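You operate a simulated robot arm through the tools that you are given. There is no shell and no other tool. Be economical: measure what you need, move in short steps, check, and stop when the job is done.

The job below is to be done with a simulated robot arm. You get a single attempt, and the scene is never put back.

## Task
Tap the three cubes with the mallet; put the dull one in the orange tray.
Fine: the mallet goes back where it was. Set down upright: mallet.

The check looks at the end state, three seconds after you hand in, the way a careful person would. Anything else that was tipped, shoved, dropped, spilled or broken makes it a failure.

## Robot
A 6-joint arm with a three-finger gripper, fixed in place. Base frame: the origin is at the foot of the arm, x ahead of it, y to its left, z up; the work surface is at about z = 0.74. Lengths are in m, angles in degrees, forces in N, time in s.
Its first joint turns from -166.0 to 166.0 degrees. Payload 4.89 kg.
The TCP is the grasp point between the finger pads, 0.03 m short of the fingertips. In the tool frame z runs along the fingers and y along their closing line. Largest opening 0.164 m; the body of the gripper starts 0.125 m behind the TCP.
Orientation is told as [roll, pitch, yaw] about the base's x, y, z axes, in that order, counted from this pose: with the fingers straight down and closing along the base's y, the tool's x points along the base's -x, its y along +y and its z along -z.

## Interface
- The arm moves only by the tool play_rows. Its argument "deltas" is a list of rows, each an object of numbers (a shift or turn left out is 0, a gripper value left out holds the last): "tx", "ty", "tz": the shift along the base's x, y, z in cm; "rx", "ry", "rz": the turn, a rotation vector about the base's x, y, z in degrees; "fingers": the opening, from 0 (shut) to 1 (fully open). In form: [{"tx": .., "ty": .., "tz": .., "rx": .., "ry": .., "rz": .., "fingers": ..}, ...]. A call has 1 to 12 rows; each row shifts and turns the commanded pose from where the row before left it. A row lasts 0.2 s, in which the tool goes at most 0.05 m and 8.6 degrees; a call with a longer step from one row to the next is refused whole, and so is a gripper value outside its range. A pose out of reach is approached as far as the arm can. The call stops where the force on the tool passes 40 N (or 10 N more than at its start, if that is more) or the arm is blocked; 0.2 s more then pass. Each finger travels about 0.108 m/s and halts on what it meets, pressing with about 32 N; the grip force reading is that of the motor and also rises with nothing between the fingers. The clock runs only during rows and for 0.2 s after the last one: add rows that do not move to give the fingers time. The reply holds the time, the measured pose of the TCP, the force on the tool along the base axes, the opening and the grip force, in the units named above and with some noise, with the torque about the TCP (base axes, N m) and any sound that the robot's microphone picked up, and new pictures: "show" is both (left out), scene, wrist or none.
- Cameras (640 x 400 px; columns grow to the right, rows downward): "scene" is fixed at [0.2204, -0.5014, 1.4565]; the picture's right is [0.92, -0.40, 0.00], its down [-0.21, -0.49, -0.85] and it looks along [0.33, 0.78, -0.53] (base axes); focal length 325 px, centre (320, 200). "wrist" rides on the gripper at [0.076, -0.002, -0.152] in the tool frame; the picture's right is [0.02, 1.00, 0.00], its down [-0.88, 0.02, -0.47] and it looks along [-0.47, 0.01, 0.88] (tool axes); focal length 247 px, centre (320, 200).
- move_column(by): slides the trunk up (or, below 0, down) by that many m; the arm rides with it, the base frame stays. It gives what a move gives, with no picture.
- measure_at(camera, pixels): there is no depth. For up to 12 entries [column, row, z] of the newest picture of that camera ("zoom" is the newest enlarged one), the place [x, y] in the base frame at which the ray of that pixel passes the height z, good to about 0.002 m. No time passes.
- enlarge(camera, box): a new picture of the part [left, top, right, bottom] of that camera's present view, enlarged. No time passes.
- close_job(): hands the job in; it is judged then, once.

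Keep the steps short. Do not move on a guess: measure, check each grasp and each placing, and mend mistakes. In all there are 80 turns and 200 pictures (those below and enlarged ones count). Leave the gripper open and the arm clear of the work at the hand-in unless told otherwise, and finish with a single line.

The tools are called as name(argument=value, ...) on one line, values as JSON. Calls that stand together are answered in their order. play_rows: Moves the arm, as the interface text tells. Its arguments: {"type":"object","properties":{"deltas":{"type":"array"},"show":{"type":"string","enum":["both","scene","wrist","none"]}},"required":["deltas"]} The other tools are called the same way: move_column (by) slides the trunk up or down; measure_at (camera, pixels) gives the place at which the rays of pixels pass given heights; enlarge (camera, box) takes an enlarged picture of a part of a camera's view; close_job () hands the job in.

At the start:

```text
clock: 0.0
position: [0.6572, 0.215, 1.0623]
ee_rot: [0.0, 0.1, 0.0]
wrist_force: [0.0, 0.3, 0.3]
wrist_torque: [-0.01, -0.01, 0.0]
finger_gap: 0.1639
grip_force: 0.0
trunk travel left (down, up): [-0.175, 0.215]
```

scene: 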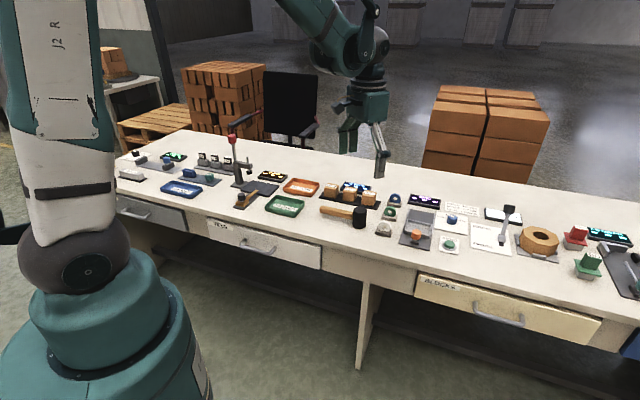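
wrist: 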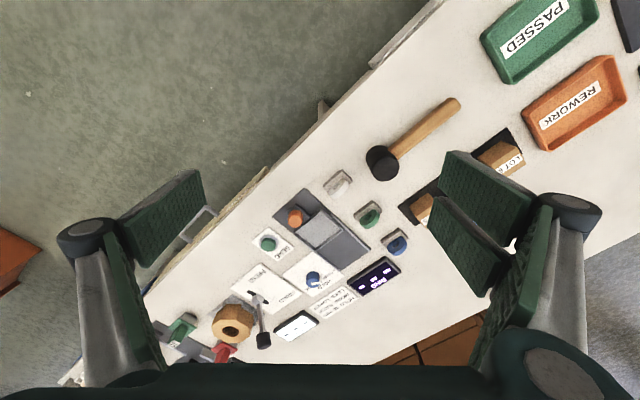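

I see a mallet near scene (345,213) and wooden cubes on a dark mat near (350,193). I'll enlarge both views.

enlarge(camera="scene", box=[260, 160, 420, 260])

enlarge(camera="wrist", box=[300, 60, 560, 260])

```text
4.00 times, centred on (340, 210) of scene
```

zoom: 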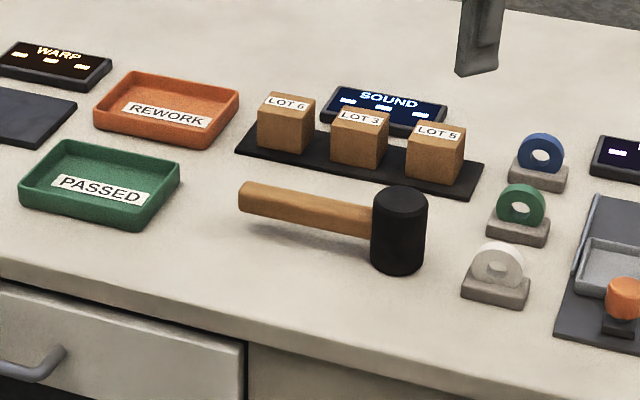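

```text
2.00 times, centred on (430, 160) of wrist
```

zoom: 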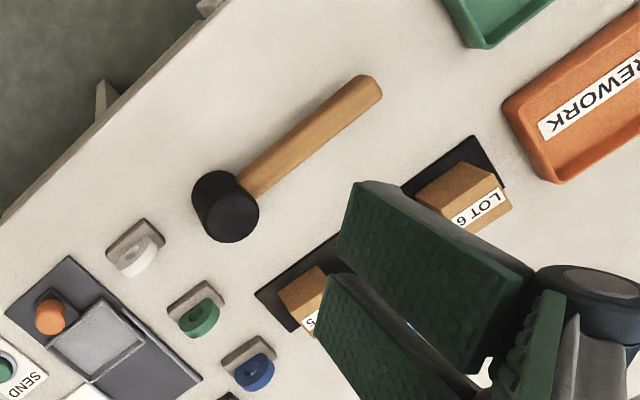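

Next, measure the mallet (head bottom and top, handle tip) and the cubes, at several heights.

measure_at(camera="scene", pixels=[[352.5, 224, 0.74], [359.5, 228.5, 0.74], [366, 225, 0.74], [359.7, 210, 0.81], [359.7, 210, 0.8], [320.5, 211, 0.775], [350, 217, 0.775], [324.5, 197.5, 0.745], [338, 198.5, 0.745], [343, 200.5, 0.745], [353, 203, 0.745], [361.5, 205, 0.745]])

measure_at(camera="scene", pixels=[[332, 185.5, 0.79], [350.2, 190.5, 0.79], [369.2, 195, 0.79], [324.5, 186, 0.79], [335, 188.5, 0.79], [338.8, 185, 0.79], [328, 183, 0.79], [319, 198, 0.74], [374, 209.5, 0.74], [381, 201, 0.74], [301.5, 187, 0.75], [284, 205, 0.75]])

measure_at(camera="wrist", pixels=[[383, 166, 0.82], [383, 166, 0.8], [455, 102, 0.78], [405, 150, 0.78], [490, 165, 0.745], [575, 100, 0.75]])

```text
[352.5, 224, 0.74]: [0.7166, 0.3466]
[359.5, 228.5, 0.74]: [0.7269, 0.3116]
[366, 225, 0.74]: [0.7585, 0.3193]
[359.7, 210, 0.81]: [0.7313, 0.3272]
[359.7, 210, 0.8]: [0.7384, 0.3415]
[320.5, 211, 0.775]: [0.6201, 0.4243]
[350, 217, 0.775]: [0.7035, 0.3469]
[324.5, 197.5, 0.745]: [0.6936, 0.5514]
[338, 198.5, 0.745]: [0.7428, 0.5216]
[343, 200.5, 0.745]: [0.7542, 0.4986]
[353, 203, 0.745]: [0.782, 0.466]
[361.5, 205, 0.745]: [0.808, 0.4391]
```

```text
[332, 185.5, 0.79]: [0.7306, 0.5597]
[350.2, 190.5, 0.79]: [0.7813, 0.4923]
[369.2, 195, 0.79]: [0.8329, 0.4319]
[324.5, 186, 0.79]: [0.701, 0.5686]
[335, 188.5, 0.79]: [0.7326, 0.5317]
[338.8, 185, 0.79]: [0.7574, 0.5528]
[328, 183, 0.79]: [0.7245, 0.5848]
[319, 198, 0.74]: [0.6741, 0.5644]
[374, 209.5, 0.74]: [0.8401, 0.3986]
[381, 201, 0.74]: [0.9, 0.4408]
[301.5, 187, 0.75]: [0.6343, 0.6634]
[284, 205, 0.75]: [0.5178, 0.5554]
```

```text
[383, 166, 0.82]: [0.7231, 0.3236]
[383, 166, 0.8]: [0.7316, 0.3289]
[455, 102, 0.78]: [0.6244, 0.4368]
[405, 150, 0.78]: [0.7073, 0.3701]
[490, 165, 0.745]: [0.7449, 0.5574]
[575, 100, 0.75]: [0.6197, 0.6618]
```

The mallet's head stands at about (0.73, 0.33), about 7 cm tall. Its handle points along about 138°, with its axis near z 0.775. I'll move above the handle near the head, turned by -41.5°, and look again.

play_rows(deltas=[{"tx": 0.76, "ty": 3.0, "tz": -2.4, "rz": -8.3, "fingers": 0.6}, {"tx": 0.76, "ty": 3.0, "tz": -2.4, "rz": -8.3}, {"tx": 0.76, "ty": 3.0, "tz": -2.4, "rz": -8.3}, {"tx": 0.76, "ty": 3.0, "tz": -2.4, "rz": -8.3}, {"tx": 0.76, "ty": 3.0, "tz": -2.4, "rz": -8.3}, {}, {}])

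```text
clock: 1.6
position: [0.6957, 0.3649, 0.9423]
ee_rot: [0.1, 0.0, -41.5]
wrist_force: [0.3, 0.2, -0.9]
wrist_torque: [-0.03, 0.07, -0.03]
finger_gap: 0.098
grip_force: 0.1
trunk travel left (down, up): [-0.175, 0.215]
```

scene: 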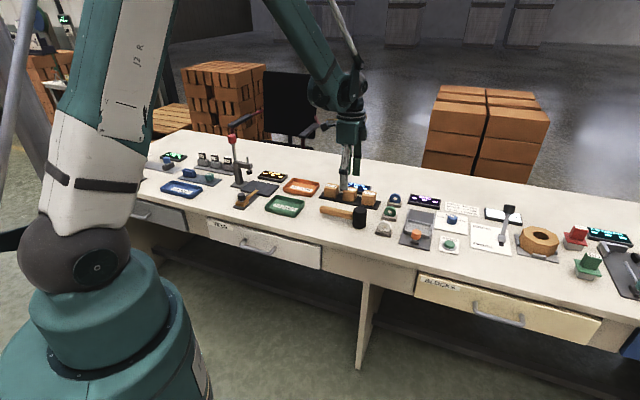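
wrist: 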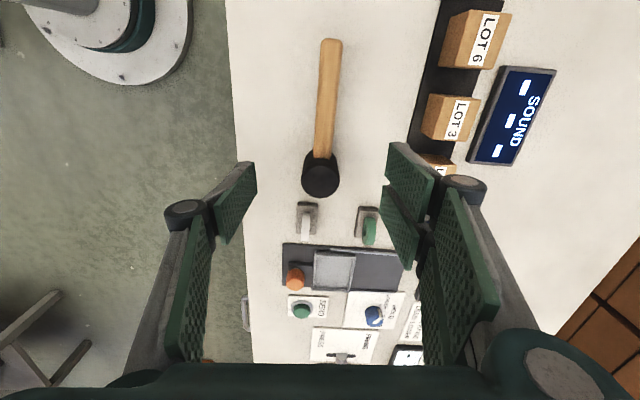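

The handle shows clearly in the wrist view, almost upright in the frame. I'll enlarge it and measure its edges.

enlarge(camera="wrist", box=[240, 20, 400, 220])

measure_at(camera="wrist", pixels=[[331, 45, 0.775], [324, 145, 0.775], [320, 45, 0.775], [342, 45, 0.775], [315, 145, 0.775], [333, 145, 0.775], [321, 178, 0.81], [302, 178, 0.81], [340, 178, 0.81], [331, 38, 0.775]])

```text
2.00 times, centred on (320, 120) of wrist
```

zoom: 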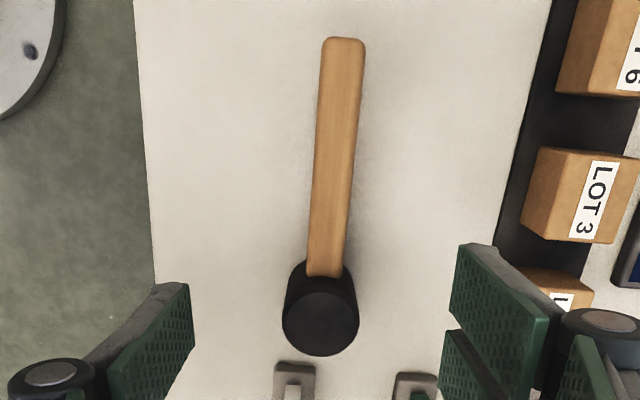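

```text
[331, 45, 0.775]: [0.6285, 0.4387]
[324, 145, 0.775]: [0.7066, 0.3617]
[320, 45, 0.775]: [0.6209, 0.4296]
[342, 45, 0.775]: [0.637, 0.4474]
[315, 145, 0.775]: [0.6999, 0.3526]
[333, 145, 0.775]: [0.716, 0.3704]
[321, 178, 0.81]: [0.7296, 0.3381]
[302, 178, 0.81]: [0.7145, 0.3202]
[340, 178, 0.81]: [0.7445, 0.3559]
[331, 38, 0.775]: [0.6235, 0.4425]
```

The handle axis runs at 135° along x+y ≈ 1.068. The head centre is about (0.730, 0.338). I'll correct to the grip point (0.694, 0.3735) with a further -3.5° turn, and lower partway.

play_rows(deltas=[{"tx": -0.17, "ty": 0.86, "rz": -3.5, "tz": -1}, {"tz": -3}, {"tz": -3}, {"tz": -1}, {}, {}])

enlarge(camera="scene", box=[290, 160, 410, 235])

```text
clock: 3.0
position: [0.695, 0.3743, 0.8636]
ee_rot: [0.0, 0.0, -45.0]
wrist_force: [0.1, 0.2, 0.4]
wrist_torque: [0.01, 0.04, -0.01]
finger_gap: 0.0985
grip_force: 0.1
trunk travel left (down, up): [-0.175, 0.215]
```

scene: 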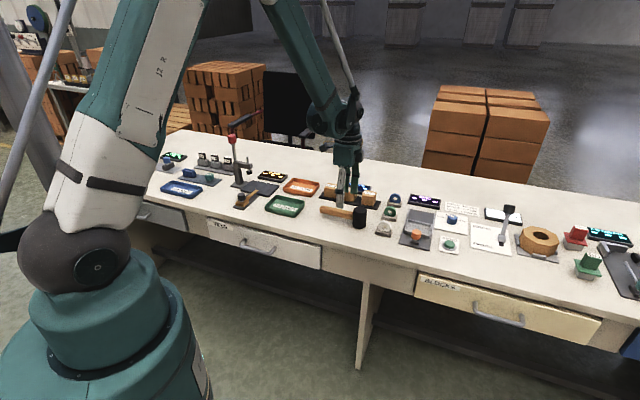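
wrist: 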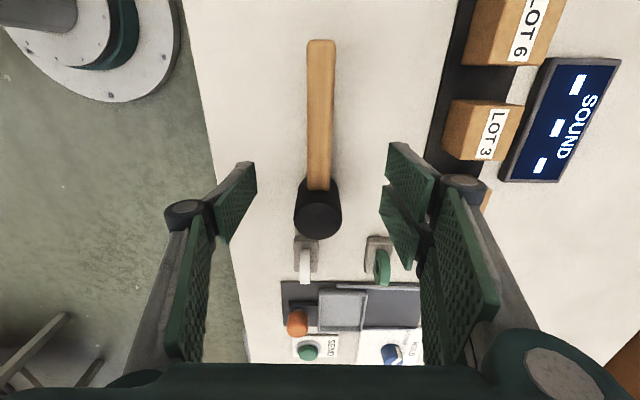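

```text
5.33 times, centred on (350, 198) of scene
```

zoom: 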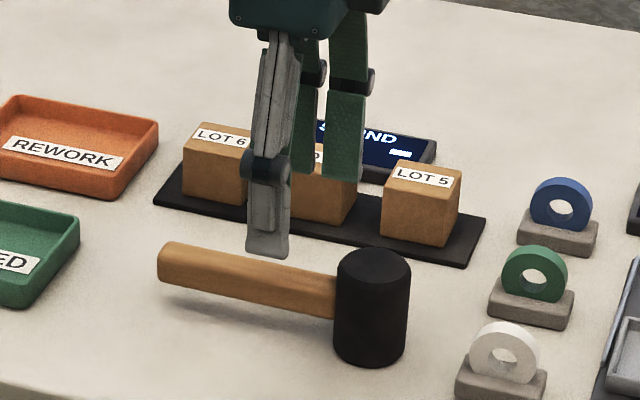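

The handle is now lined up. I'll re-measure from this closer view.

measure_at(camera="wrist", pixels=[[321, 60, 0.775], [319, 170, 0.775], [318, 218, 0.805], [307, 120, 0.775], [333, 120, 0.775], [320, 42, 0.775]])

```text
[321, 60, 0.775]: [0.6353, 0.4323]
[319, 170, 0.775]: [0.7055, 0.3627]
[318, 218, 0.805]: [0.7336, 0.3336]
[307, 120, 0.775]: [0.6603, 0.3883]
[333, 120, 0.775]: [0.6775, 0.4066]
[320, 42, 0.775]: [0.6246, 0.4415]
```

It's within about 1 mm. I'll descend to z ≈ 0.778, fingers astride the handle, and check before closing.

play_rows(deltas=[{"tx": 0.25, "ty": -0.45, "tz": -2.5}, {"tz": -2.5}, {"tz": -2}, {"tz": -1.5}, {}, {}])

enlarge(camera="scene", box=[290, 160, 410, 235])

```text
clock: 4.4
position: [0.6961, 0.3694, 0.779]
ee_rot: [0.0, 0.1, -45.1]
wrist_force: [0.4, -0.2, -0.7]
wrist_torque: [-0.02, -0.02, -0.02]
finger_gap: 0.098
grip_force: 0.0
trunk travel left (down, up): [-0.175, 0.215]
```

scene: 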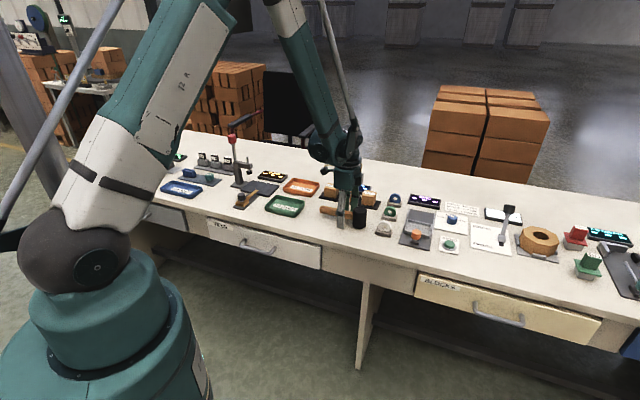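
wrist: 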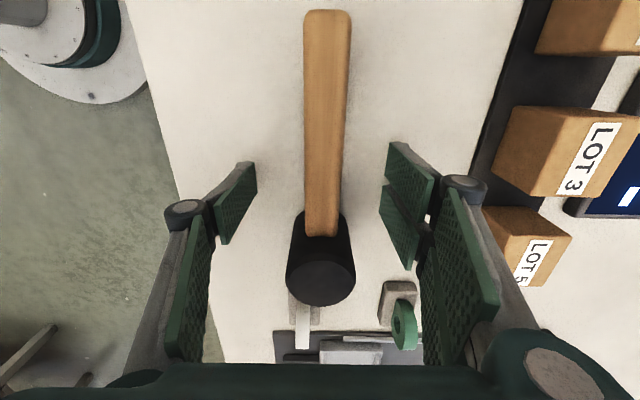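

```text
5.33 times, centred on (350, 198) of scene
```

zoom: 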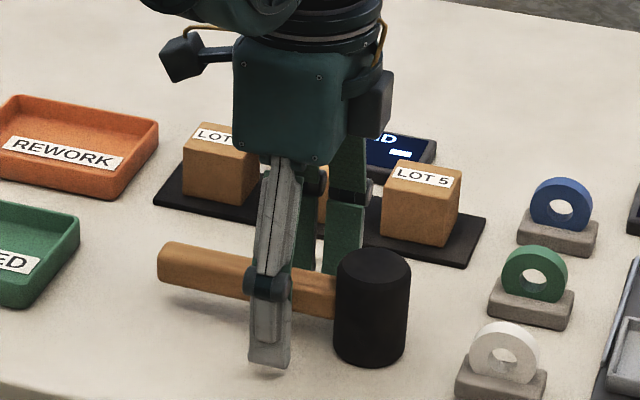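

The fingers stand astride the handle, clear of the table and the head. Now I close them.

play_rows(deltas=[{"fingers": 0.3}, {"fingers": 0.2}, {"fingers": 0.0}, {}, {}, {}])

```text
clock: 5.8
position: [0.6958, 0.3701, 0.7773]
ee_rot: [0.1, 0.0, -45.0]
wrist_force: [3.0, 2.7, 1.3]
wrist_torque: [-0.02, -0.13, 0.2]
finger_gap: 0.0229
grip_force: 32.1
trunk travel left (down, up): [-0.175, 0.215]
```

scene: 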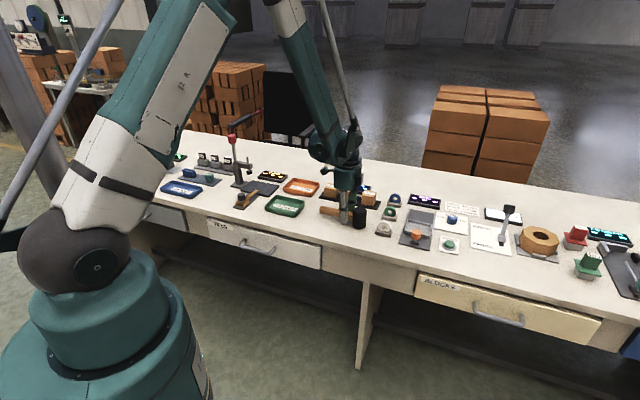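
wrist: 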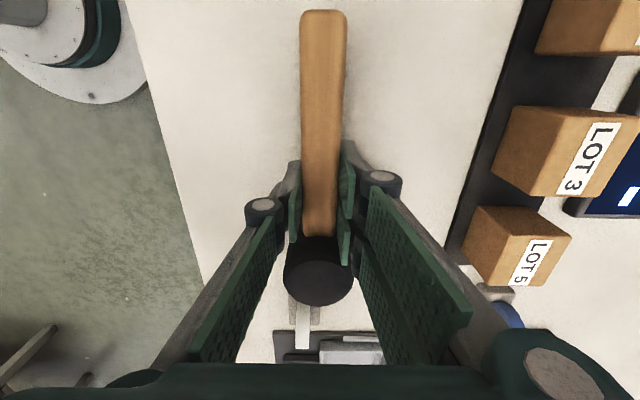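

It's gripped, with a gap of 0.0229 and 32 N. I'll lift straight up 10 cm and see that the head doesn't droop.

play_rows(deltas=[{"tz": 1}, {"tz": 2}, {"tz": 3}, {"tz": 3}, {"tz": 1}, {}])

enlarge(camera="scene", box=[290, 150, 410, 225])

```text
clock: 7.2
position: [0.6965, 0.3699, 0.8771]
ee_rot: [0.0, 0.1, -45.0]
wrist_force: [-0.2, -0.3, -4.0]
wrist_torque: [0.11, 0.08, 0.0]
finger_gap: 0.0228
grip_force: 31.9
trunk travel left (down, up): [-0.175, 0.215]
```

scene: 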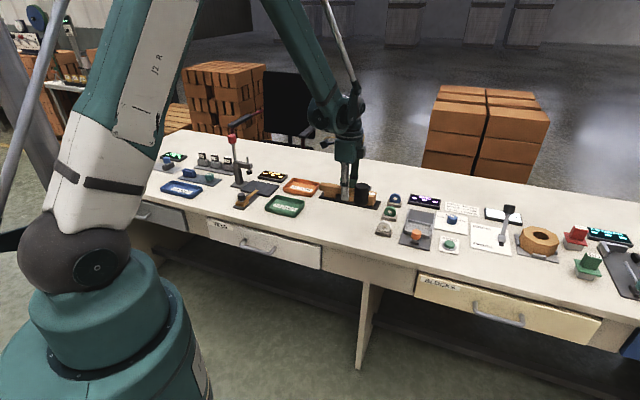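
wrist: 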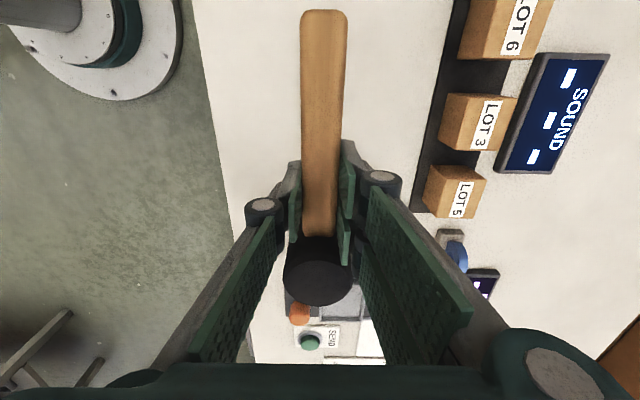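

```text
5.33 times, centred on (350, 188) of scene
```

zoom: 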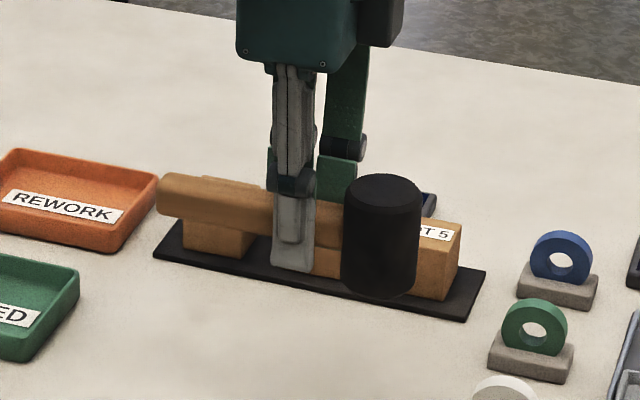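

There's no droop. I'll enlarge the wrist view to locate the cube tops accurately.

enlarge(camera="wrist", box=[400, 0, 624, 140])

enlarge(camera="wrist", box=[400, 80, 624, 220])

```text
2.86 times, centred on (512, 70) of wrist
```

zoom: 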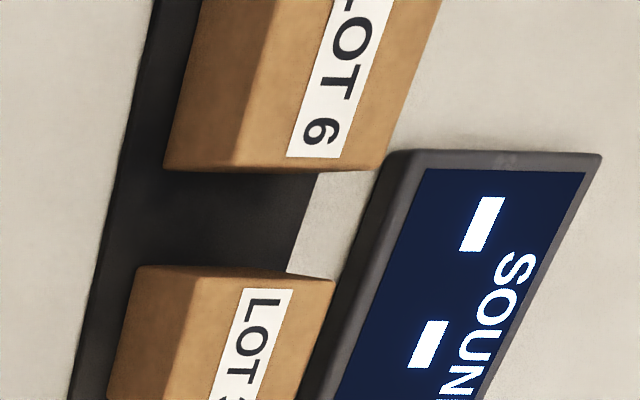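

```text
2.86 times, centred on (512, 150) of wrist
```

zoom: 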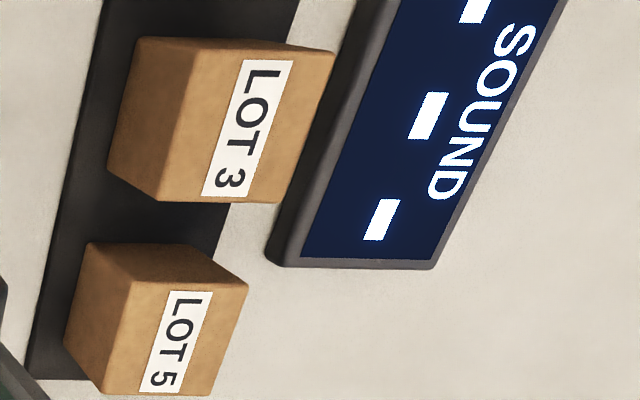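

measure_at(camera="zoom", pixels=[[193, 45, 0.79], [335, 52, 0.79], [280, 202, 0.79], [158, 200, 0.79], [138, 280, 0.79], [248, 283, 0.79], [210, 395, 0.79], [103, 392, 0.79], [107, 172, 0.745], [65, 345, 0.745], [138, 40, 0.745]])

measure_at(camera="wrist", pixels=[[483, 59, 0.79], [535, 59, 0.79], [500, -5, 0.79]])

```text
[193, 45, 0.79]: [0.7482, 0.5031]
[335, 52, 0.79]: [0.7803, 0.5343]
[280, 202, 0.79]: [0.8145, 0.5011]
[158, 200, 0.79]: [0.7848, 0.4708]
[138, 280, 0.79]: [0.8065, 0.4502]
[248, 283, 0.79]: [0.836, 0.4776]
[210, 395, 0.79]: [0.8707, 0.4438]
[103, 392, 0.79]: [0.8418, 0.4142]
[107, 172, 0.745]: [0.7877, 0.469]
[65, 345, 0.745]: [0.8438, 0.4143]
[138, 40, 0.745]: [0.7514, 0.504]
```

```text
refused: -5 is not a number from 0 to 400
```

The cubes sit along a -45° line with tops at about z 0.789. LOT 5 is at (0.839, 0.4465), LOT 3 at (0.782, 0.502) and LOT 6 at about (0.725, 0.558). I'll turn the mallet +90° so the handle crosses the row, and bring the head above LOT 5.

play_rows(deltas=[{"tx": 0.968, "ty": 0.355, "rz": 8.18}, {"tx": 0.968, "ty": 0.355, "rz": 8.18}, {"tx": 0.968, "ty": 0.355, "rz": 8.18}, {"tx": 0.968, "ty": 0.355, "rz": 8.18}, {"tx": 0.968, "ty": 0.355, "rz": 8.18}, {"tx": 0.968, "ty": 0.355, "rz": 8.18}, {"tx": 0.968, "ty": 0.355, "rz": 8.18}, {"tx": 0.968, "ty": 0.355, "rz": 8.18}, {"tx": 0.968, "ty": 0.355, "rz": 8.18}, {"tx": 0.968, "ty": 0.355, "rz": 8.18}, {"tx": 0.968, "ty": 0.355, "rz": 8.18}, {}])

enlarge(camera="scene", box=[300, 140, 428, 220])

```text
clock: 9.8
position: [0.802, 0.409, 0.8764]
ee_rot: [0.0, 0.1, 45.1]
wrist_force: [0.1, -0.8, -4.6]
wrist_torque: [-0.11, 0.14, -0.04]
finger_gap: 0.023
grip_force: 32.1
trunk travel left (down, up): [-0.175, 0.215]
```

scene: 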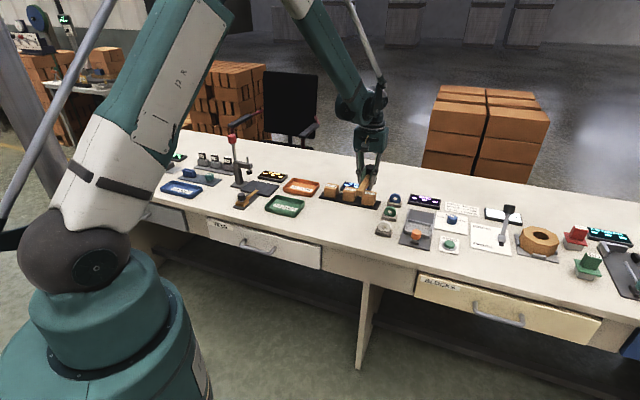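
wrist: 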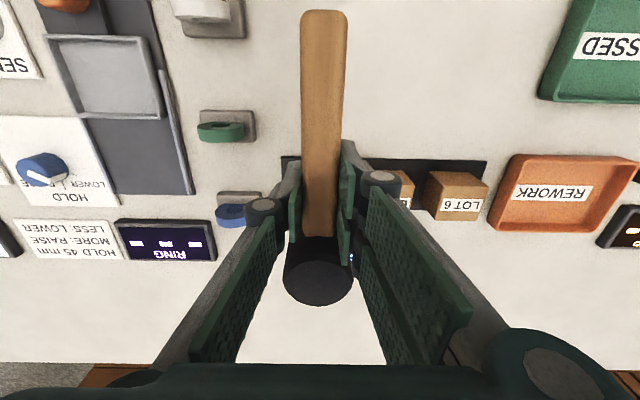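

```text
5.00 times, centred on (364, 180) of scene
```

zoom: 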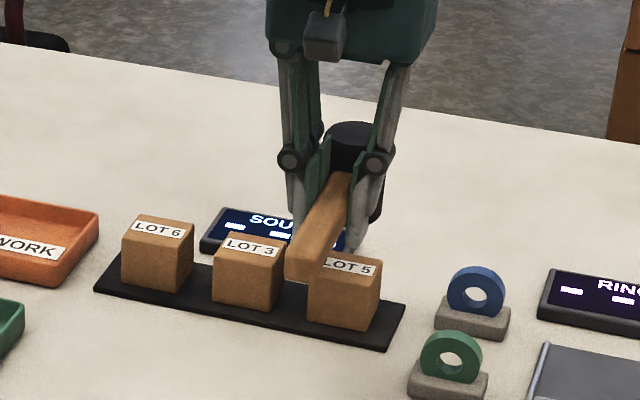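

I'll verify the head's actual place and the LOT 6 centre from this view.

measure_at(camera="wrist", pixels=[[319, 283, 0.905], [319, 283, 0.91], [426, 209, 0.745], [481, 221, 0.745], [437, 170, 0.789], [489, 184, 0.789], [436, 222, 0.789], [481, 221, 0.789]])

enlarge(camera="wrist", box=[380, 130, 540, 230])

measure_at(camera="scene", pixels=[[369.2, 210, 0.745], [356, 202.5, 0.745], [374, 206, 0.745], [376, 192.5, 0.789], [332, 185.5, 0.789]])

```text
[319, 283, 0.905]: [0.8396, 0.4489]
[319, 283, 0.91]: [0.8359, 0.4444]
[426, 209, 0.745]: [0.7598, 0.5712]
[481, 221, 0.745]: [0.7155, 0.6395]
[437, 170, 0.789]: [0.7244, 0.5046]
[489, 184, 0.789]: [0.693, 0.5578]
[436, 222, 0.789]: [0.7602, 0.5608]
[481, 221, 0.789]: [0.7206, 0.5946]
```

```text
4.00 times, centred on (460, 180) of wrist
```

zoom: 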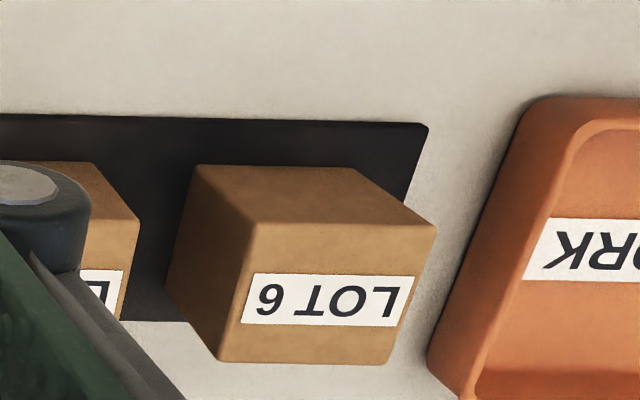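

```text
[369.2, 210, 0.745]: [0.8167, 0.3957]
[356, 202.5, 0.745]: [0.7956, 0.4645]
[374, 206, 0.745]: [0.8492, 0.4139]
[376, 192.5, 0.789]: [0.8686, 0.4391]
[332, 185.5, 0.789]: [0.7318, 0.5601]
```

measure_at(camera="zoom", pixels=[[255, 226, 0.789], [435, 227, 0.789], [388, 363, 0.789], [222, 362, 0.789], [200, 167, 0.745], [355, 170, 0.745]])

```text
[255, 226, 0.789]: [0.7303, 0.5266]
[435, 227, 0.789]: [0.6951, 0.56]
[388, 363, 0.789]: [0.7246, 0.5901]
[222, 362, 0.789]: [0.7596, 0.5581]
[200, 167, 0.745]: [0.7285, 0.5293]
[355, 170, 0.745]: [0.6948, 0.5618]
```

The head is at (0.838, 0.447), right above LOT 5. I'll tap gently: 5.2 cm down, then straight back up.

play_rows(deltas=[{"tz": -1.5}, {"tz": -1.7}, {"tz": -2.0}, {"tz": 2.2}, {"tz": 3.0}, {}])

enlarge(camera="scene", box=[300, 140, 428, 220])

```text
clock: 11.2
position: [0.8036, 0.407, 0.8775]
ee_rot: [0.0, 0.0, 45.1]
wrist_force: [-0.3, -0.2, -3.7]
wrist_torque: [-0.09, 0.01, -0.01]
finger_gap: 0.0226
grip_force: 31.9
trunk travel left (down, up): [-0.175, 0.215]
```

scene: 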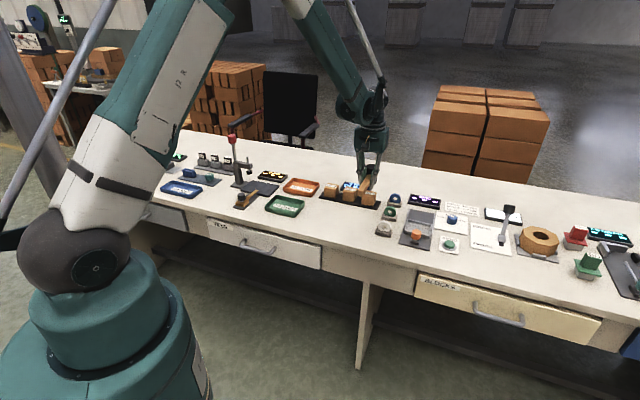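
wrist: 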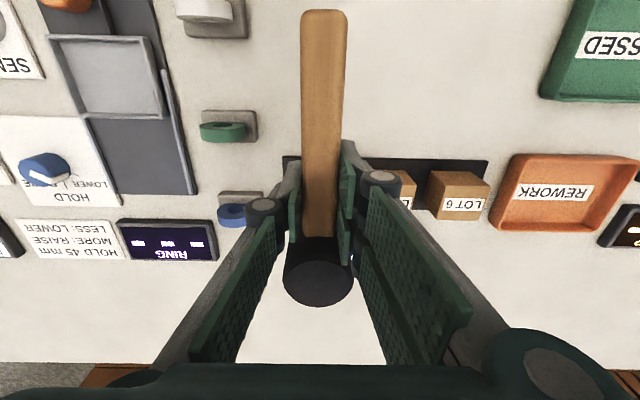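

```text
5.00 times, centred on (364, 180) of scene
```

zoom: 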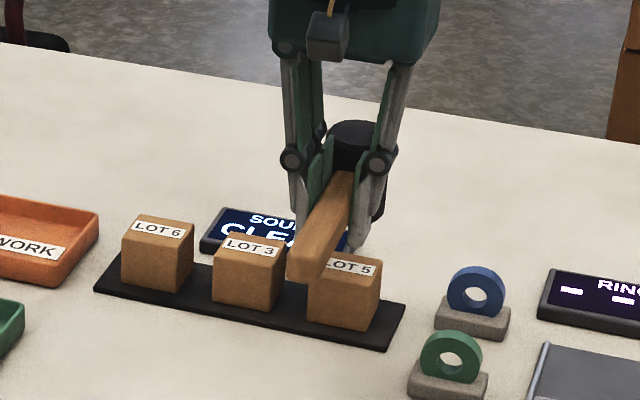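

The SOUND display changed to "CLEA…", so the tap registered and LOT 5 is clear. Next I move over LOT 3 and tap the same way.

play_rows(deltas=[{"tx": -1.9, "ty": 1.85}, {"tx": -1.9, "ty": 1.85}, {"tx": -1.9, "ty": 1.85}, {}, {}, {"tz": -1.5}, {"tz": -1.7}, {"tz": -2.0}, {"tz": 2.2}, {"tz": 3.0}, {}])

enlarge(camera="scene", box=[300, 140, 428, 220])

```text
clock: 13.6
position: [0.7429, 0.4658, 0.8781]
ee_rot: [0.0, 0.0, 45.0]
wrist_force: [-0.6, -0.3, -3.9]
wrist_torque: [-0.06, 0.05, 0.0]
finger_gap: 0.0228
grip_force: 31.8
trunk travel left (down, up): [-0.175, 0.215]
```

scene: 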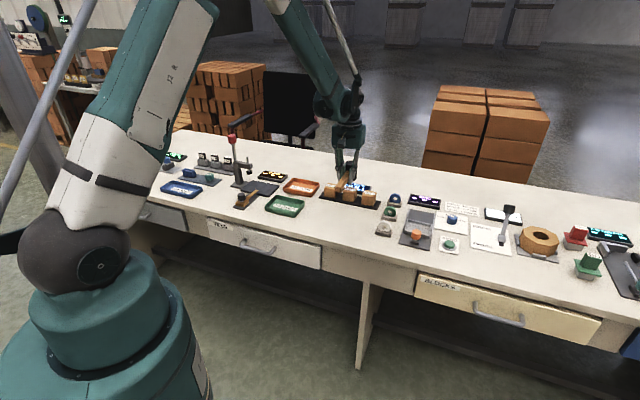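
wrist: 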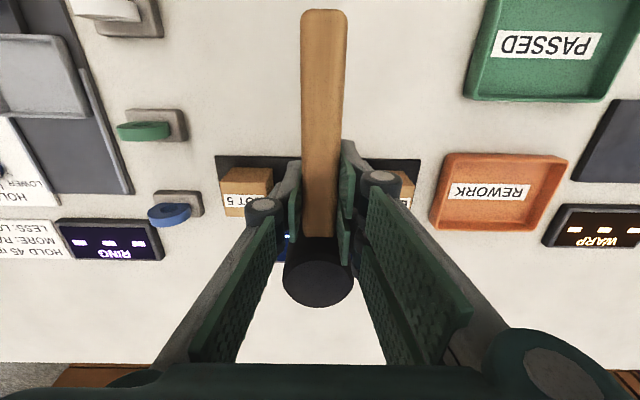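

```text
5.00 times, centred on (364, 180) of scene
```

zoom: 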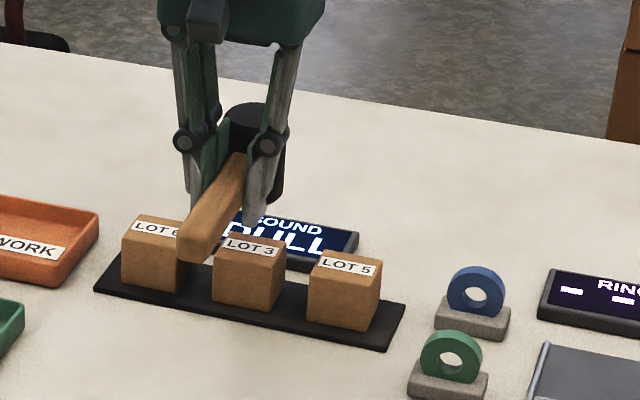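

LOT 3 reads DULL. Now the third, LOT 6.

play_rows(deltas=[{"tx": -1.75, "ty": 1.85}, {"tx": -1.75, "ty": 1.85}, {"tx": -1.75, "ty": 1.85}, {}, {}, {"tz": -1.5}, {"tz": -1.7}, {"tz": -2.0}, {"tz": 2.2}, {"tz": 3.0}, {}])

enlarge(camera="scene", box=[300, 140, 428, 220])

```text
clock: 16.0
position: [0.6929, 0.5192, 0.8774]
ee_rot: [0.0, 0.0, 45.0]
wrist_force: [0.0, -0.3, -4.2]
wrist_torque: [-0.08, 0.07, -0.01]
finger_gap: 0.0226
grip_force: 31.9
trunk travel left (down, up): [-0.175, 0.215]
```

scene: 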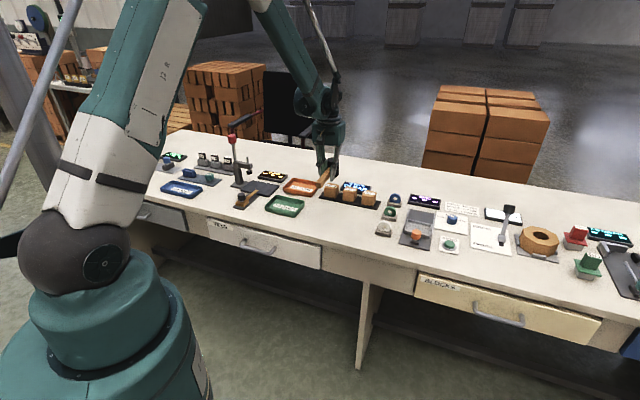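
wrist: 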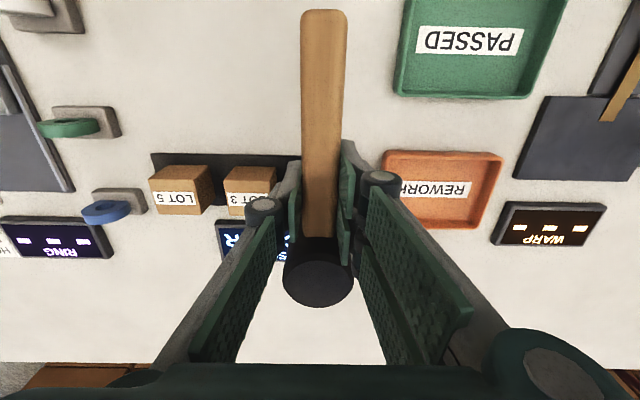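

```text
5.00 times, centred on (364, 180) of scene
```

zoom: 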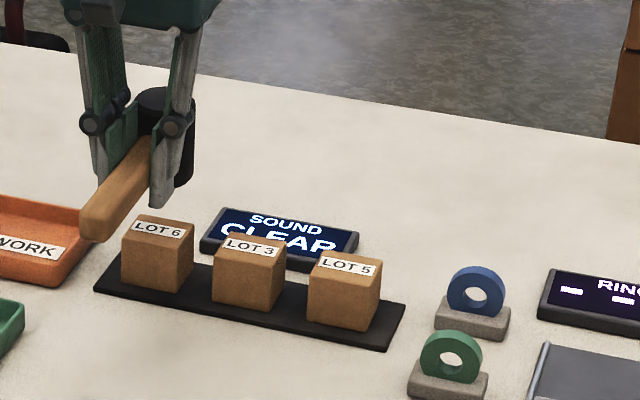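

LOT 6 is CLEAR, so LOT 3 is the dull one. I'll bring the mallet back over its old place, turning -90°.

play_rows(deltas=[{"tx": 0.04, "ty": -1.35, "rz": -8.18}, {"tx": 0.04, "ty": -1.35, "rz": -8.18}, {"tx": 0.04, "ty": -1.35, "rz": -8.18}, {"tx": 0.04, "ty": -1.35, "rz": -8.18}, {"tx": 0.04, "ty": -1.35, "rz": -8.18}, {"tx": 0.04, "ty": -1.35, "rz": -8.18}, {"tx": 0.04, "ty": -1.35, "rz": -8.18}, {"tx": 0.04, "ty": -1.35, "rz": -8.18}, {"tx": 0.04, "ty": -1.35, "rz": -8.18}, {"tx": 0.04, "ty": -1.35, "rz": -8.18}, {"tx": 0.04, "ty": -1.35, "rz": -8.18}, {}], show="wrist")

```text
clock: 18.6
position: [0.6983, 0.3707, 0.8773]
ee_rot: [0.0, 0.0, -45.0]
wrist_force: [0.3, 0.2, -3.2]
wrist_torque: [0.13, 0.1, 0.02]
finger_gap: 0.0232
grip_force: 31.9
trunk travel left (down, up): [-0.175, 0.215]
```

wrist: 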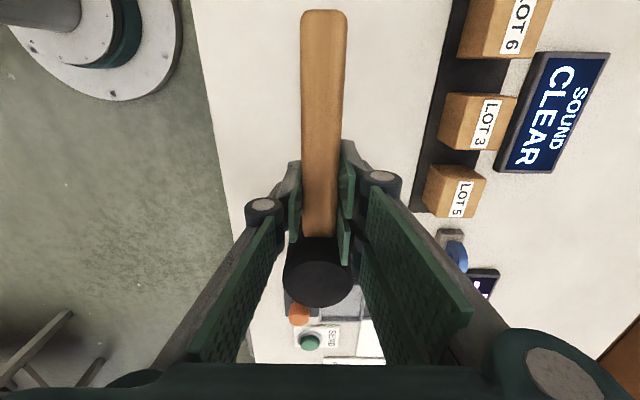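

The view matches the one at lift-off. I'll lower to just above contact, then slowly the rest.

play_rows(deltas=[{"tx": -0.08, "tz": -3}, {"tz": -3}, {"tz": -2}, {"tz": -1}, {"tz": -0.5}, {"tz": -0.3}, {"tz": -0.15}, {"tz": -0.05}, {}])

enlarge(camera="scene", box=[290, 160, 410, 235])

```text
clock: 20.6
position: [0.697, 0.3701, 0.7769]
ee_rot: [0.0, 0.0, -45.0]
wrist_force: [-0.1, 0.2, -3.6]
wrist_torque: [0.08, 0.09, -0.02]
finger_gap: 0.0229
grip_force: 32.0
trunk travel left (down, up): [-0.175, 0.215]
```

scene: 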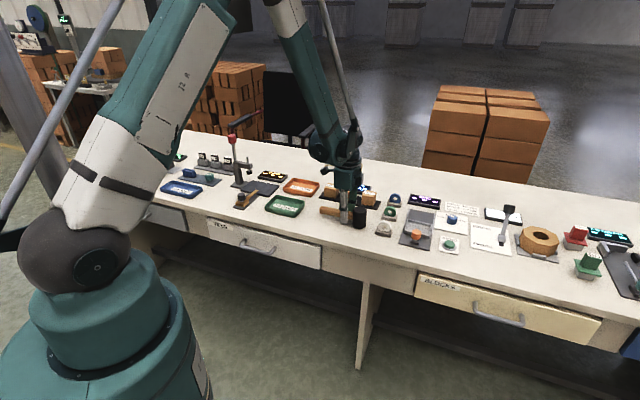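
wrist: 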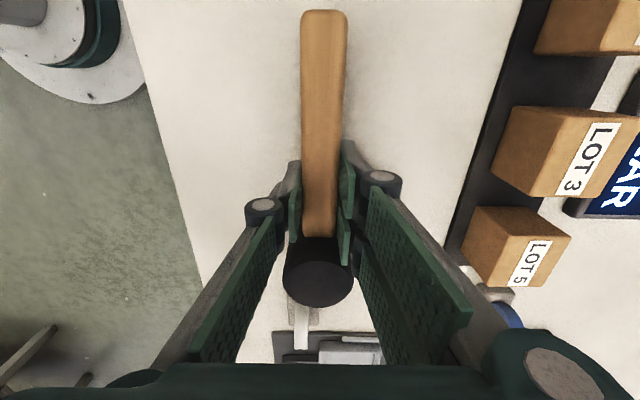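

```text
5.33 times, centred on (350, 198) of scene
```

zoom: 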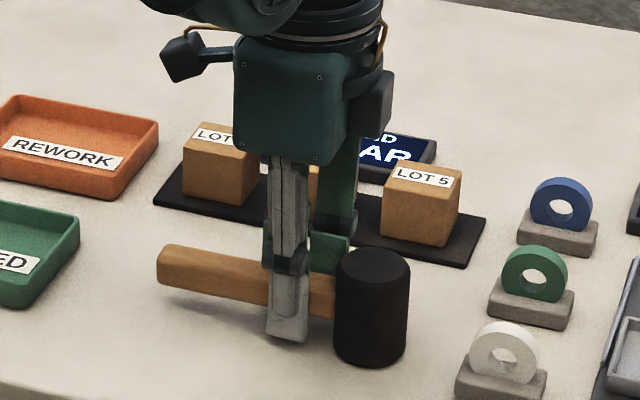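

The tool still carries the weight (Fz -3.6 N), so the head isn't resting yet. I'll lower it in half-millimetre steps.

play_rows(deltas=[{"tz": -0.05}, {"tz": -0.05}, {}], show="none")

```text
clock: 21.4
position: [0.6967, 0.37, 0.7764]
ee_rot: [0.1, 0.0, -45.0]
wrist_force: [1.6, -1.5, 7.8]
wrist_torque: [-0.25, -0.19, -0.02]
finger_gap: 0.023
grip_force: 31.7
trunk travel left (down, up): [-0.175, 0.215]
```

Fz rose to +7.8 N, so the head is standing on the table. I'll ease up 0.5 mm, open the fingers, wait, then rise.

play_rows(deltas=[{"tz": 0.05}, {"fingers": 0.25}, {"fingers": 0.45}, {"fingers": 0.6}, {}, {}])

enlarge(camera="scene", box=[290, 160, 410, 235])

```text
clock: 22.8
position: [0.698, 0.3698, 0.7768]
ee_rot: [-0.1, 0.0, -45.0]
wrist_force: [-0.1, -0.4, 0.3]
wrist_torque: [-0.03, 0.0, 0.02]
finger_gap: 0.0984
grip_force: 0.1
trunk travel left (down, up): [-0.175, 0.215]
```

scene: 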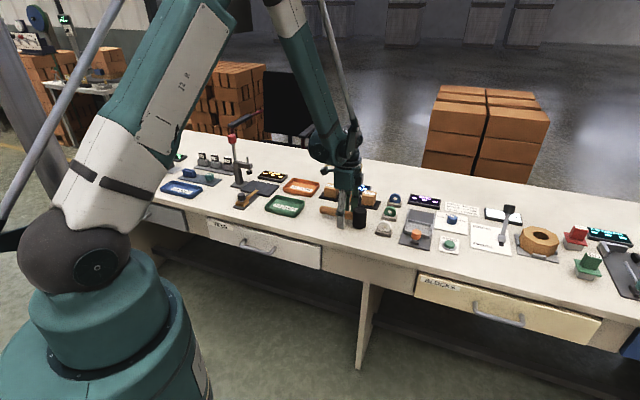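
wrist: 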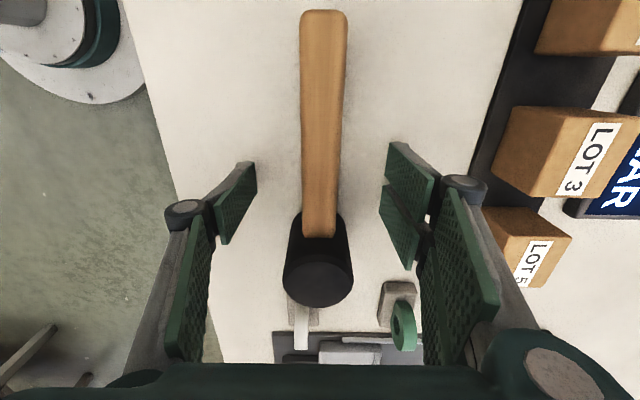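

```text
5.33 times, centred on (350, 198) of scene
```

zoom: 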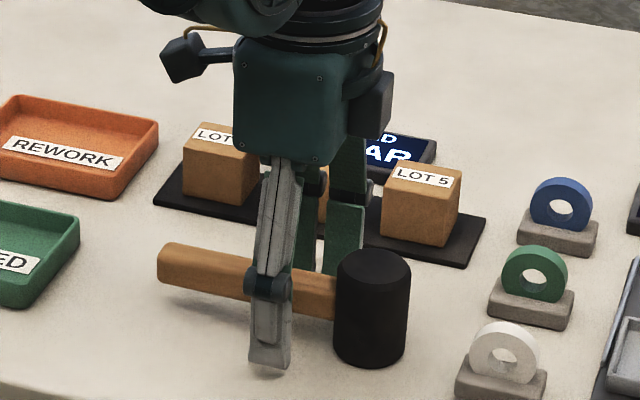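

The mallet stands just as it did at the start. I'll rise clear, then move over LOT 3. The yaw stays, since this closing line already crosses the row.

play_rows(deltas=[{"tz": 2}, {"tz": 4}, {"tz": 4}, {"tz": 4}, {"tx": 1.6, "ty": 2.5}, {"tx": 2.0, "ty": 3.0}, {"tx": 2.0, "ty": 3.0}, {"tx": 1.6, "ty": 2.6}, {"tx": 1.2, "ty": 2.1}, {}, {}])

enlarge(camera="wrist", box=[220, 100, 476, 260])

enlarge(camera="scene", box=[280, 160, 420, 240])

```text
clock: 25.2
position: [0.7799, 0.502, 0.9189]
ee_rot: [0.1, 0.0, -45.0]
wrist_force: [0.0, -0.6, 0.1]
wrist_torque: [-0.01, 0.0, 0.01]
finger_gap: 0.0984
grip_force: 0.1
trunk travel left (down, up): [-0.175, 0.215]
```

scene: 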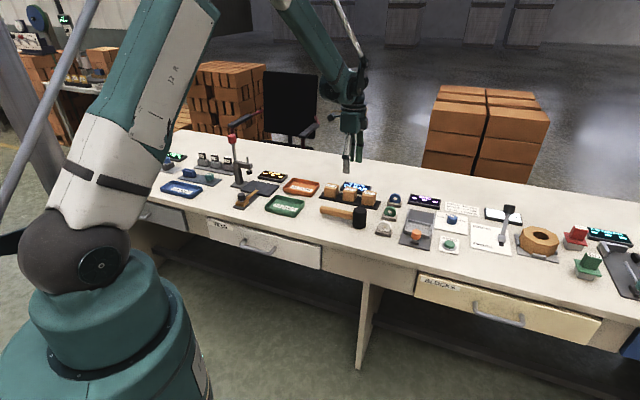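
wrist: 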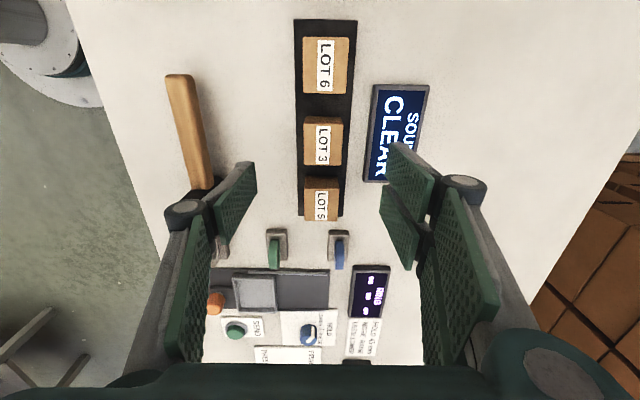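

```text
2.50 times, centred on (348, 180) of wrist
```

zoom: 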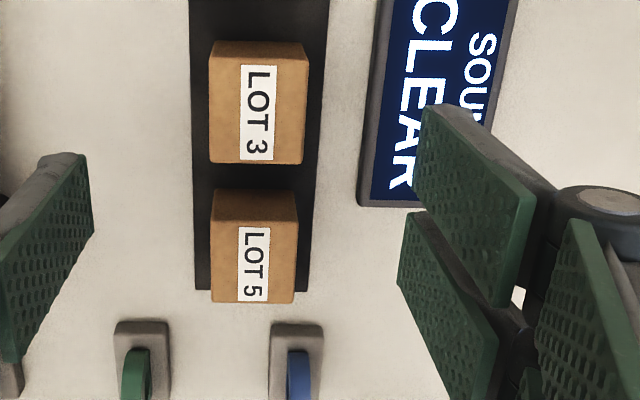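

```text
4.57 times, centred on (350, 200) of scene
```

zoom: 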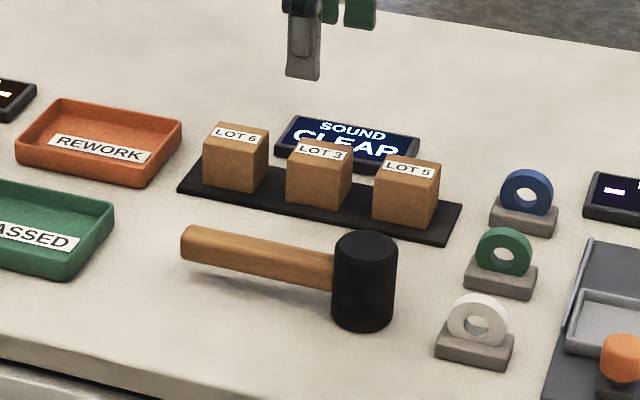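

I'll measure LOT 3's top corners, the display's near edge, and the orange tray.

measure_at(camera="wrist", pixels=[[304.8, 124.4, 0.789], [343.6, 124.4, 0.789], [341.2, 165.2, 0.789], [304.4, 164.5, 0.789], [363.2, 182, 0.745], [371, 105, 0.745], [363.2, 182, 0.76], [371, 105, 0.76]])

measure_at(camera="scene", pixels=[[283.9, 192, 0.765], [293.5, 181.8, 0.765], [319.8, 187, 0.765], [312.5, 196.5, 0.765], [286, 198, 0.74], [312.5, 201, 0.74]])

enlarge(camera="scene", box=[270, 165, 334, 205])

```text
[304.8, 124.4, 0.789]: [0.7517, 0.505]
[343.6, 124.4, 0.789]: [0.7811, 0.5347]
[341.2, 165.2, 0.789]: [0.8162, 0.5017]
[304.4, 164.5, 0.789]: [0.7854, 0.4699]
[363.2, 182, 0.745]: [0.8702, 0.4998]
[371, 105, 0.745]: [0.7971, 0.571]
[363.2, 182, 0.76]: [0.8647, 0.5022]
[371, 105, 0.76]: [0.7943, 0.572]
```

```text
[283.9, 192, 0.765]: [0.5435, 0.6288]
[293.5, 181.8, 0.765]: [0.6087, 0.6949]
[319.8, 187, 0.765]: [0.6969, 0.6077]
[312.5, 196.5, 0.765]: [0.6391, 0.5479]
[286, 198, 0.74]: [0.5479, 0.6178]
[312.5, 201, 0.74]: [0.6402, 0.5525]
```

```text
10.00 times, centred on (302, 185) of scene
```

zoom: 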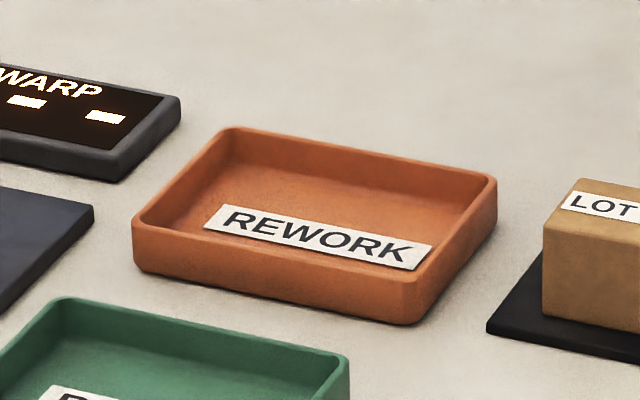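

LOT 3's centre is (0.784, 0.503), and the display edge is about 5.8 cm behind it. I'll narrow to about 7.5 cm opening so the rear finger fits, centre, and descend partway.

play_rows(deltas=[{"tx": 0.25, "ty": 0.05, "fingers": 0.457}, {"tz": -2}, {"tz": -3}, {"tz": -3}, {"tz": -0.4}, {}, {}])

enlarge(camera="scene", box=[300, 140, 428, 220])

```text
clock: 26.8
position: [0.7811, 0.5028, 0.832]
ee_rot: [0.0, 0.1, -45.1]
wrist_force: [0.2, -0.5, -0.5]
wrist_torque: [-0.01, 0.01, 0.02]
finger_gap: 0.075
grip_force: 0.2
trunk travel left (down, up): [-0.175, 0.215]
```

scene: 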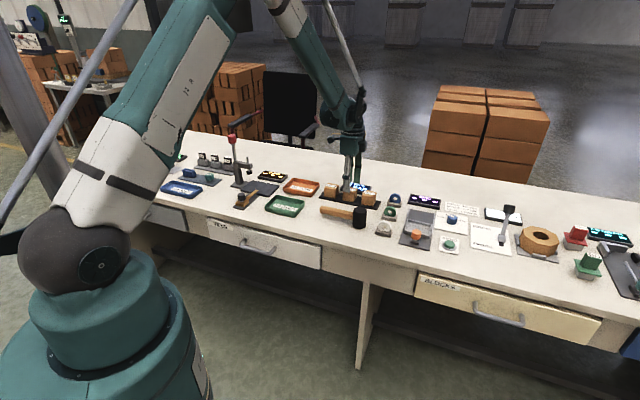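
wrist: 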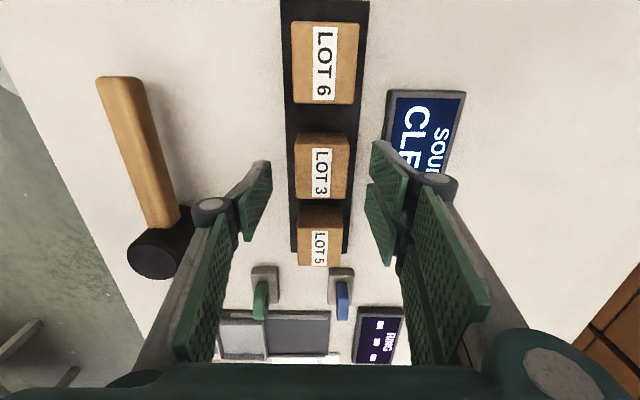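

```text
5.00 times, centred on (364, 180) of scene
```

zoom: 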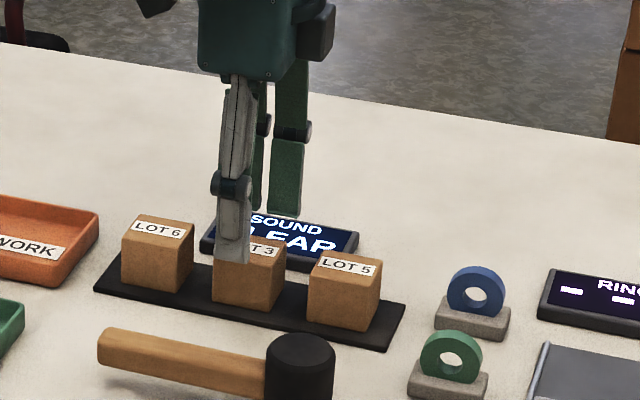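

measure_at(camera="wrist", pixels=[[296, 144, 0.789], [349, 144, 0.789], [347, 199, 0.789], [296, 199, 0.789], [364, 170, 0.76], [386, 95, 0.76], [378, 155, 0.745]])

enlarge(camera="wrist", box=[260, 90, 420, 250])

```text
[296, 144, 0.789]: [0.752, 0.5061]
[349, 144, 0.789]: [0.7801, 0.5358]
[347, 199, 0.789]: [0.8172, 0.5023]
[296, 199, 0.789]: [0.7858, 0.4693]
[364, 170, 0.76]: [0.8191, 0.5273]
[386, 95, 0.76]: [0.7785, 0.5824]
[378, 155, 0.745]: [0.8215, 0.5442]
```

```text
2.50 times, centred on (340, 170) of wrist
```

zoom: 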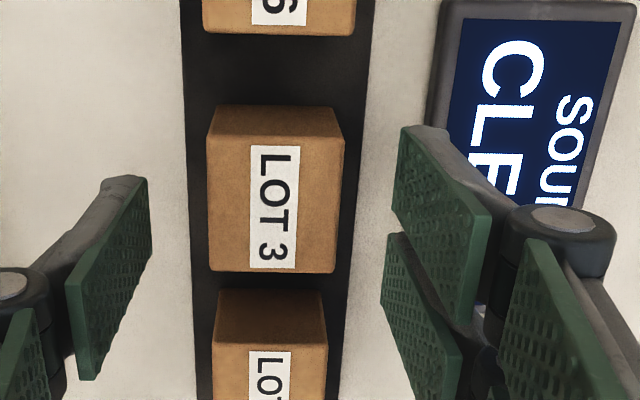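

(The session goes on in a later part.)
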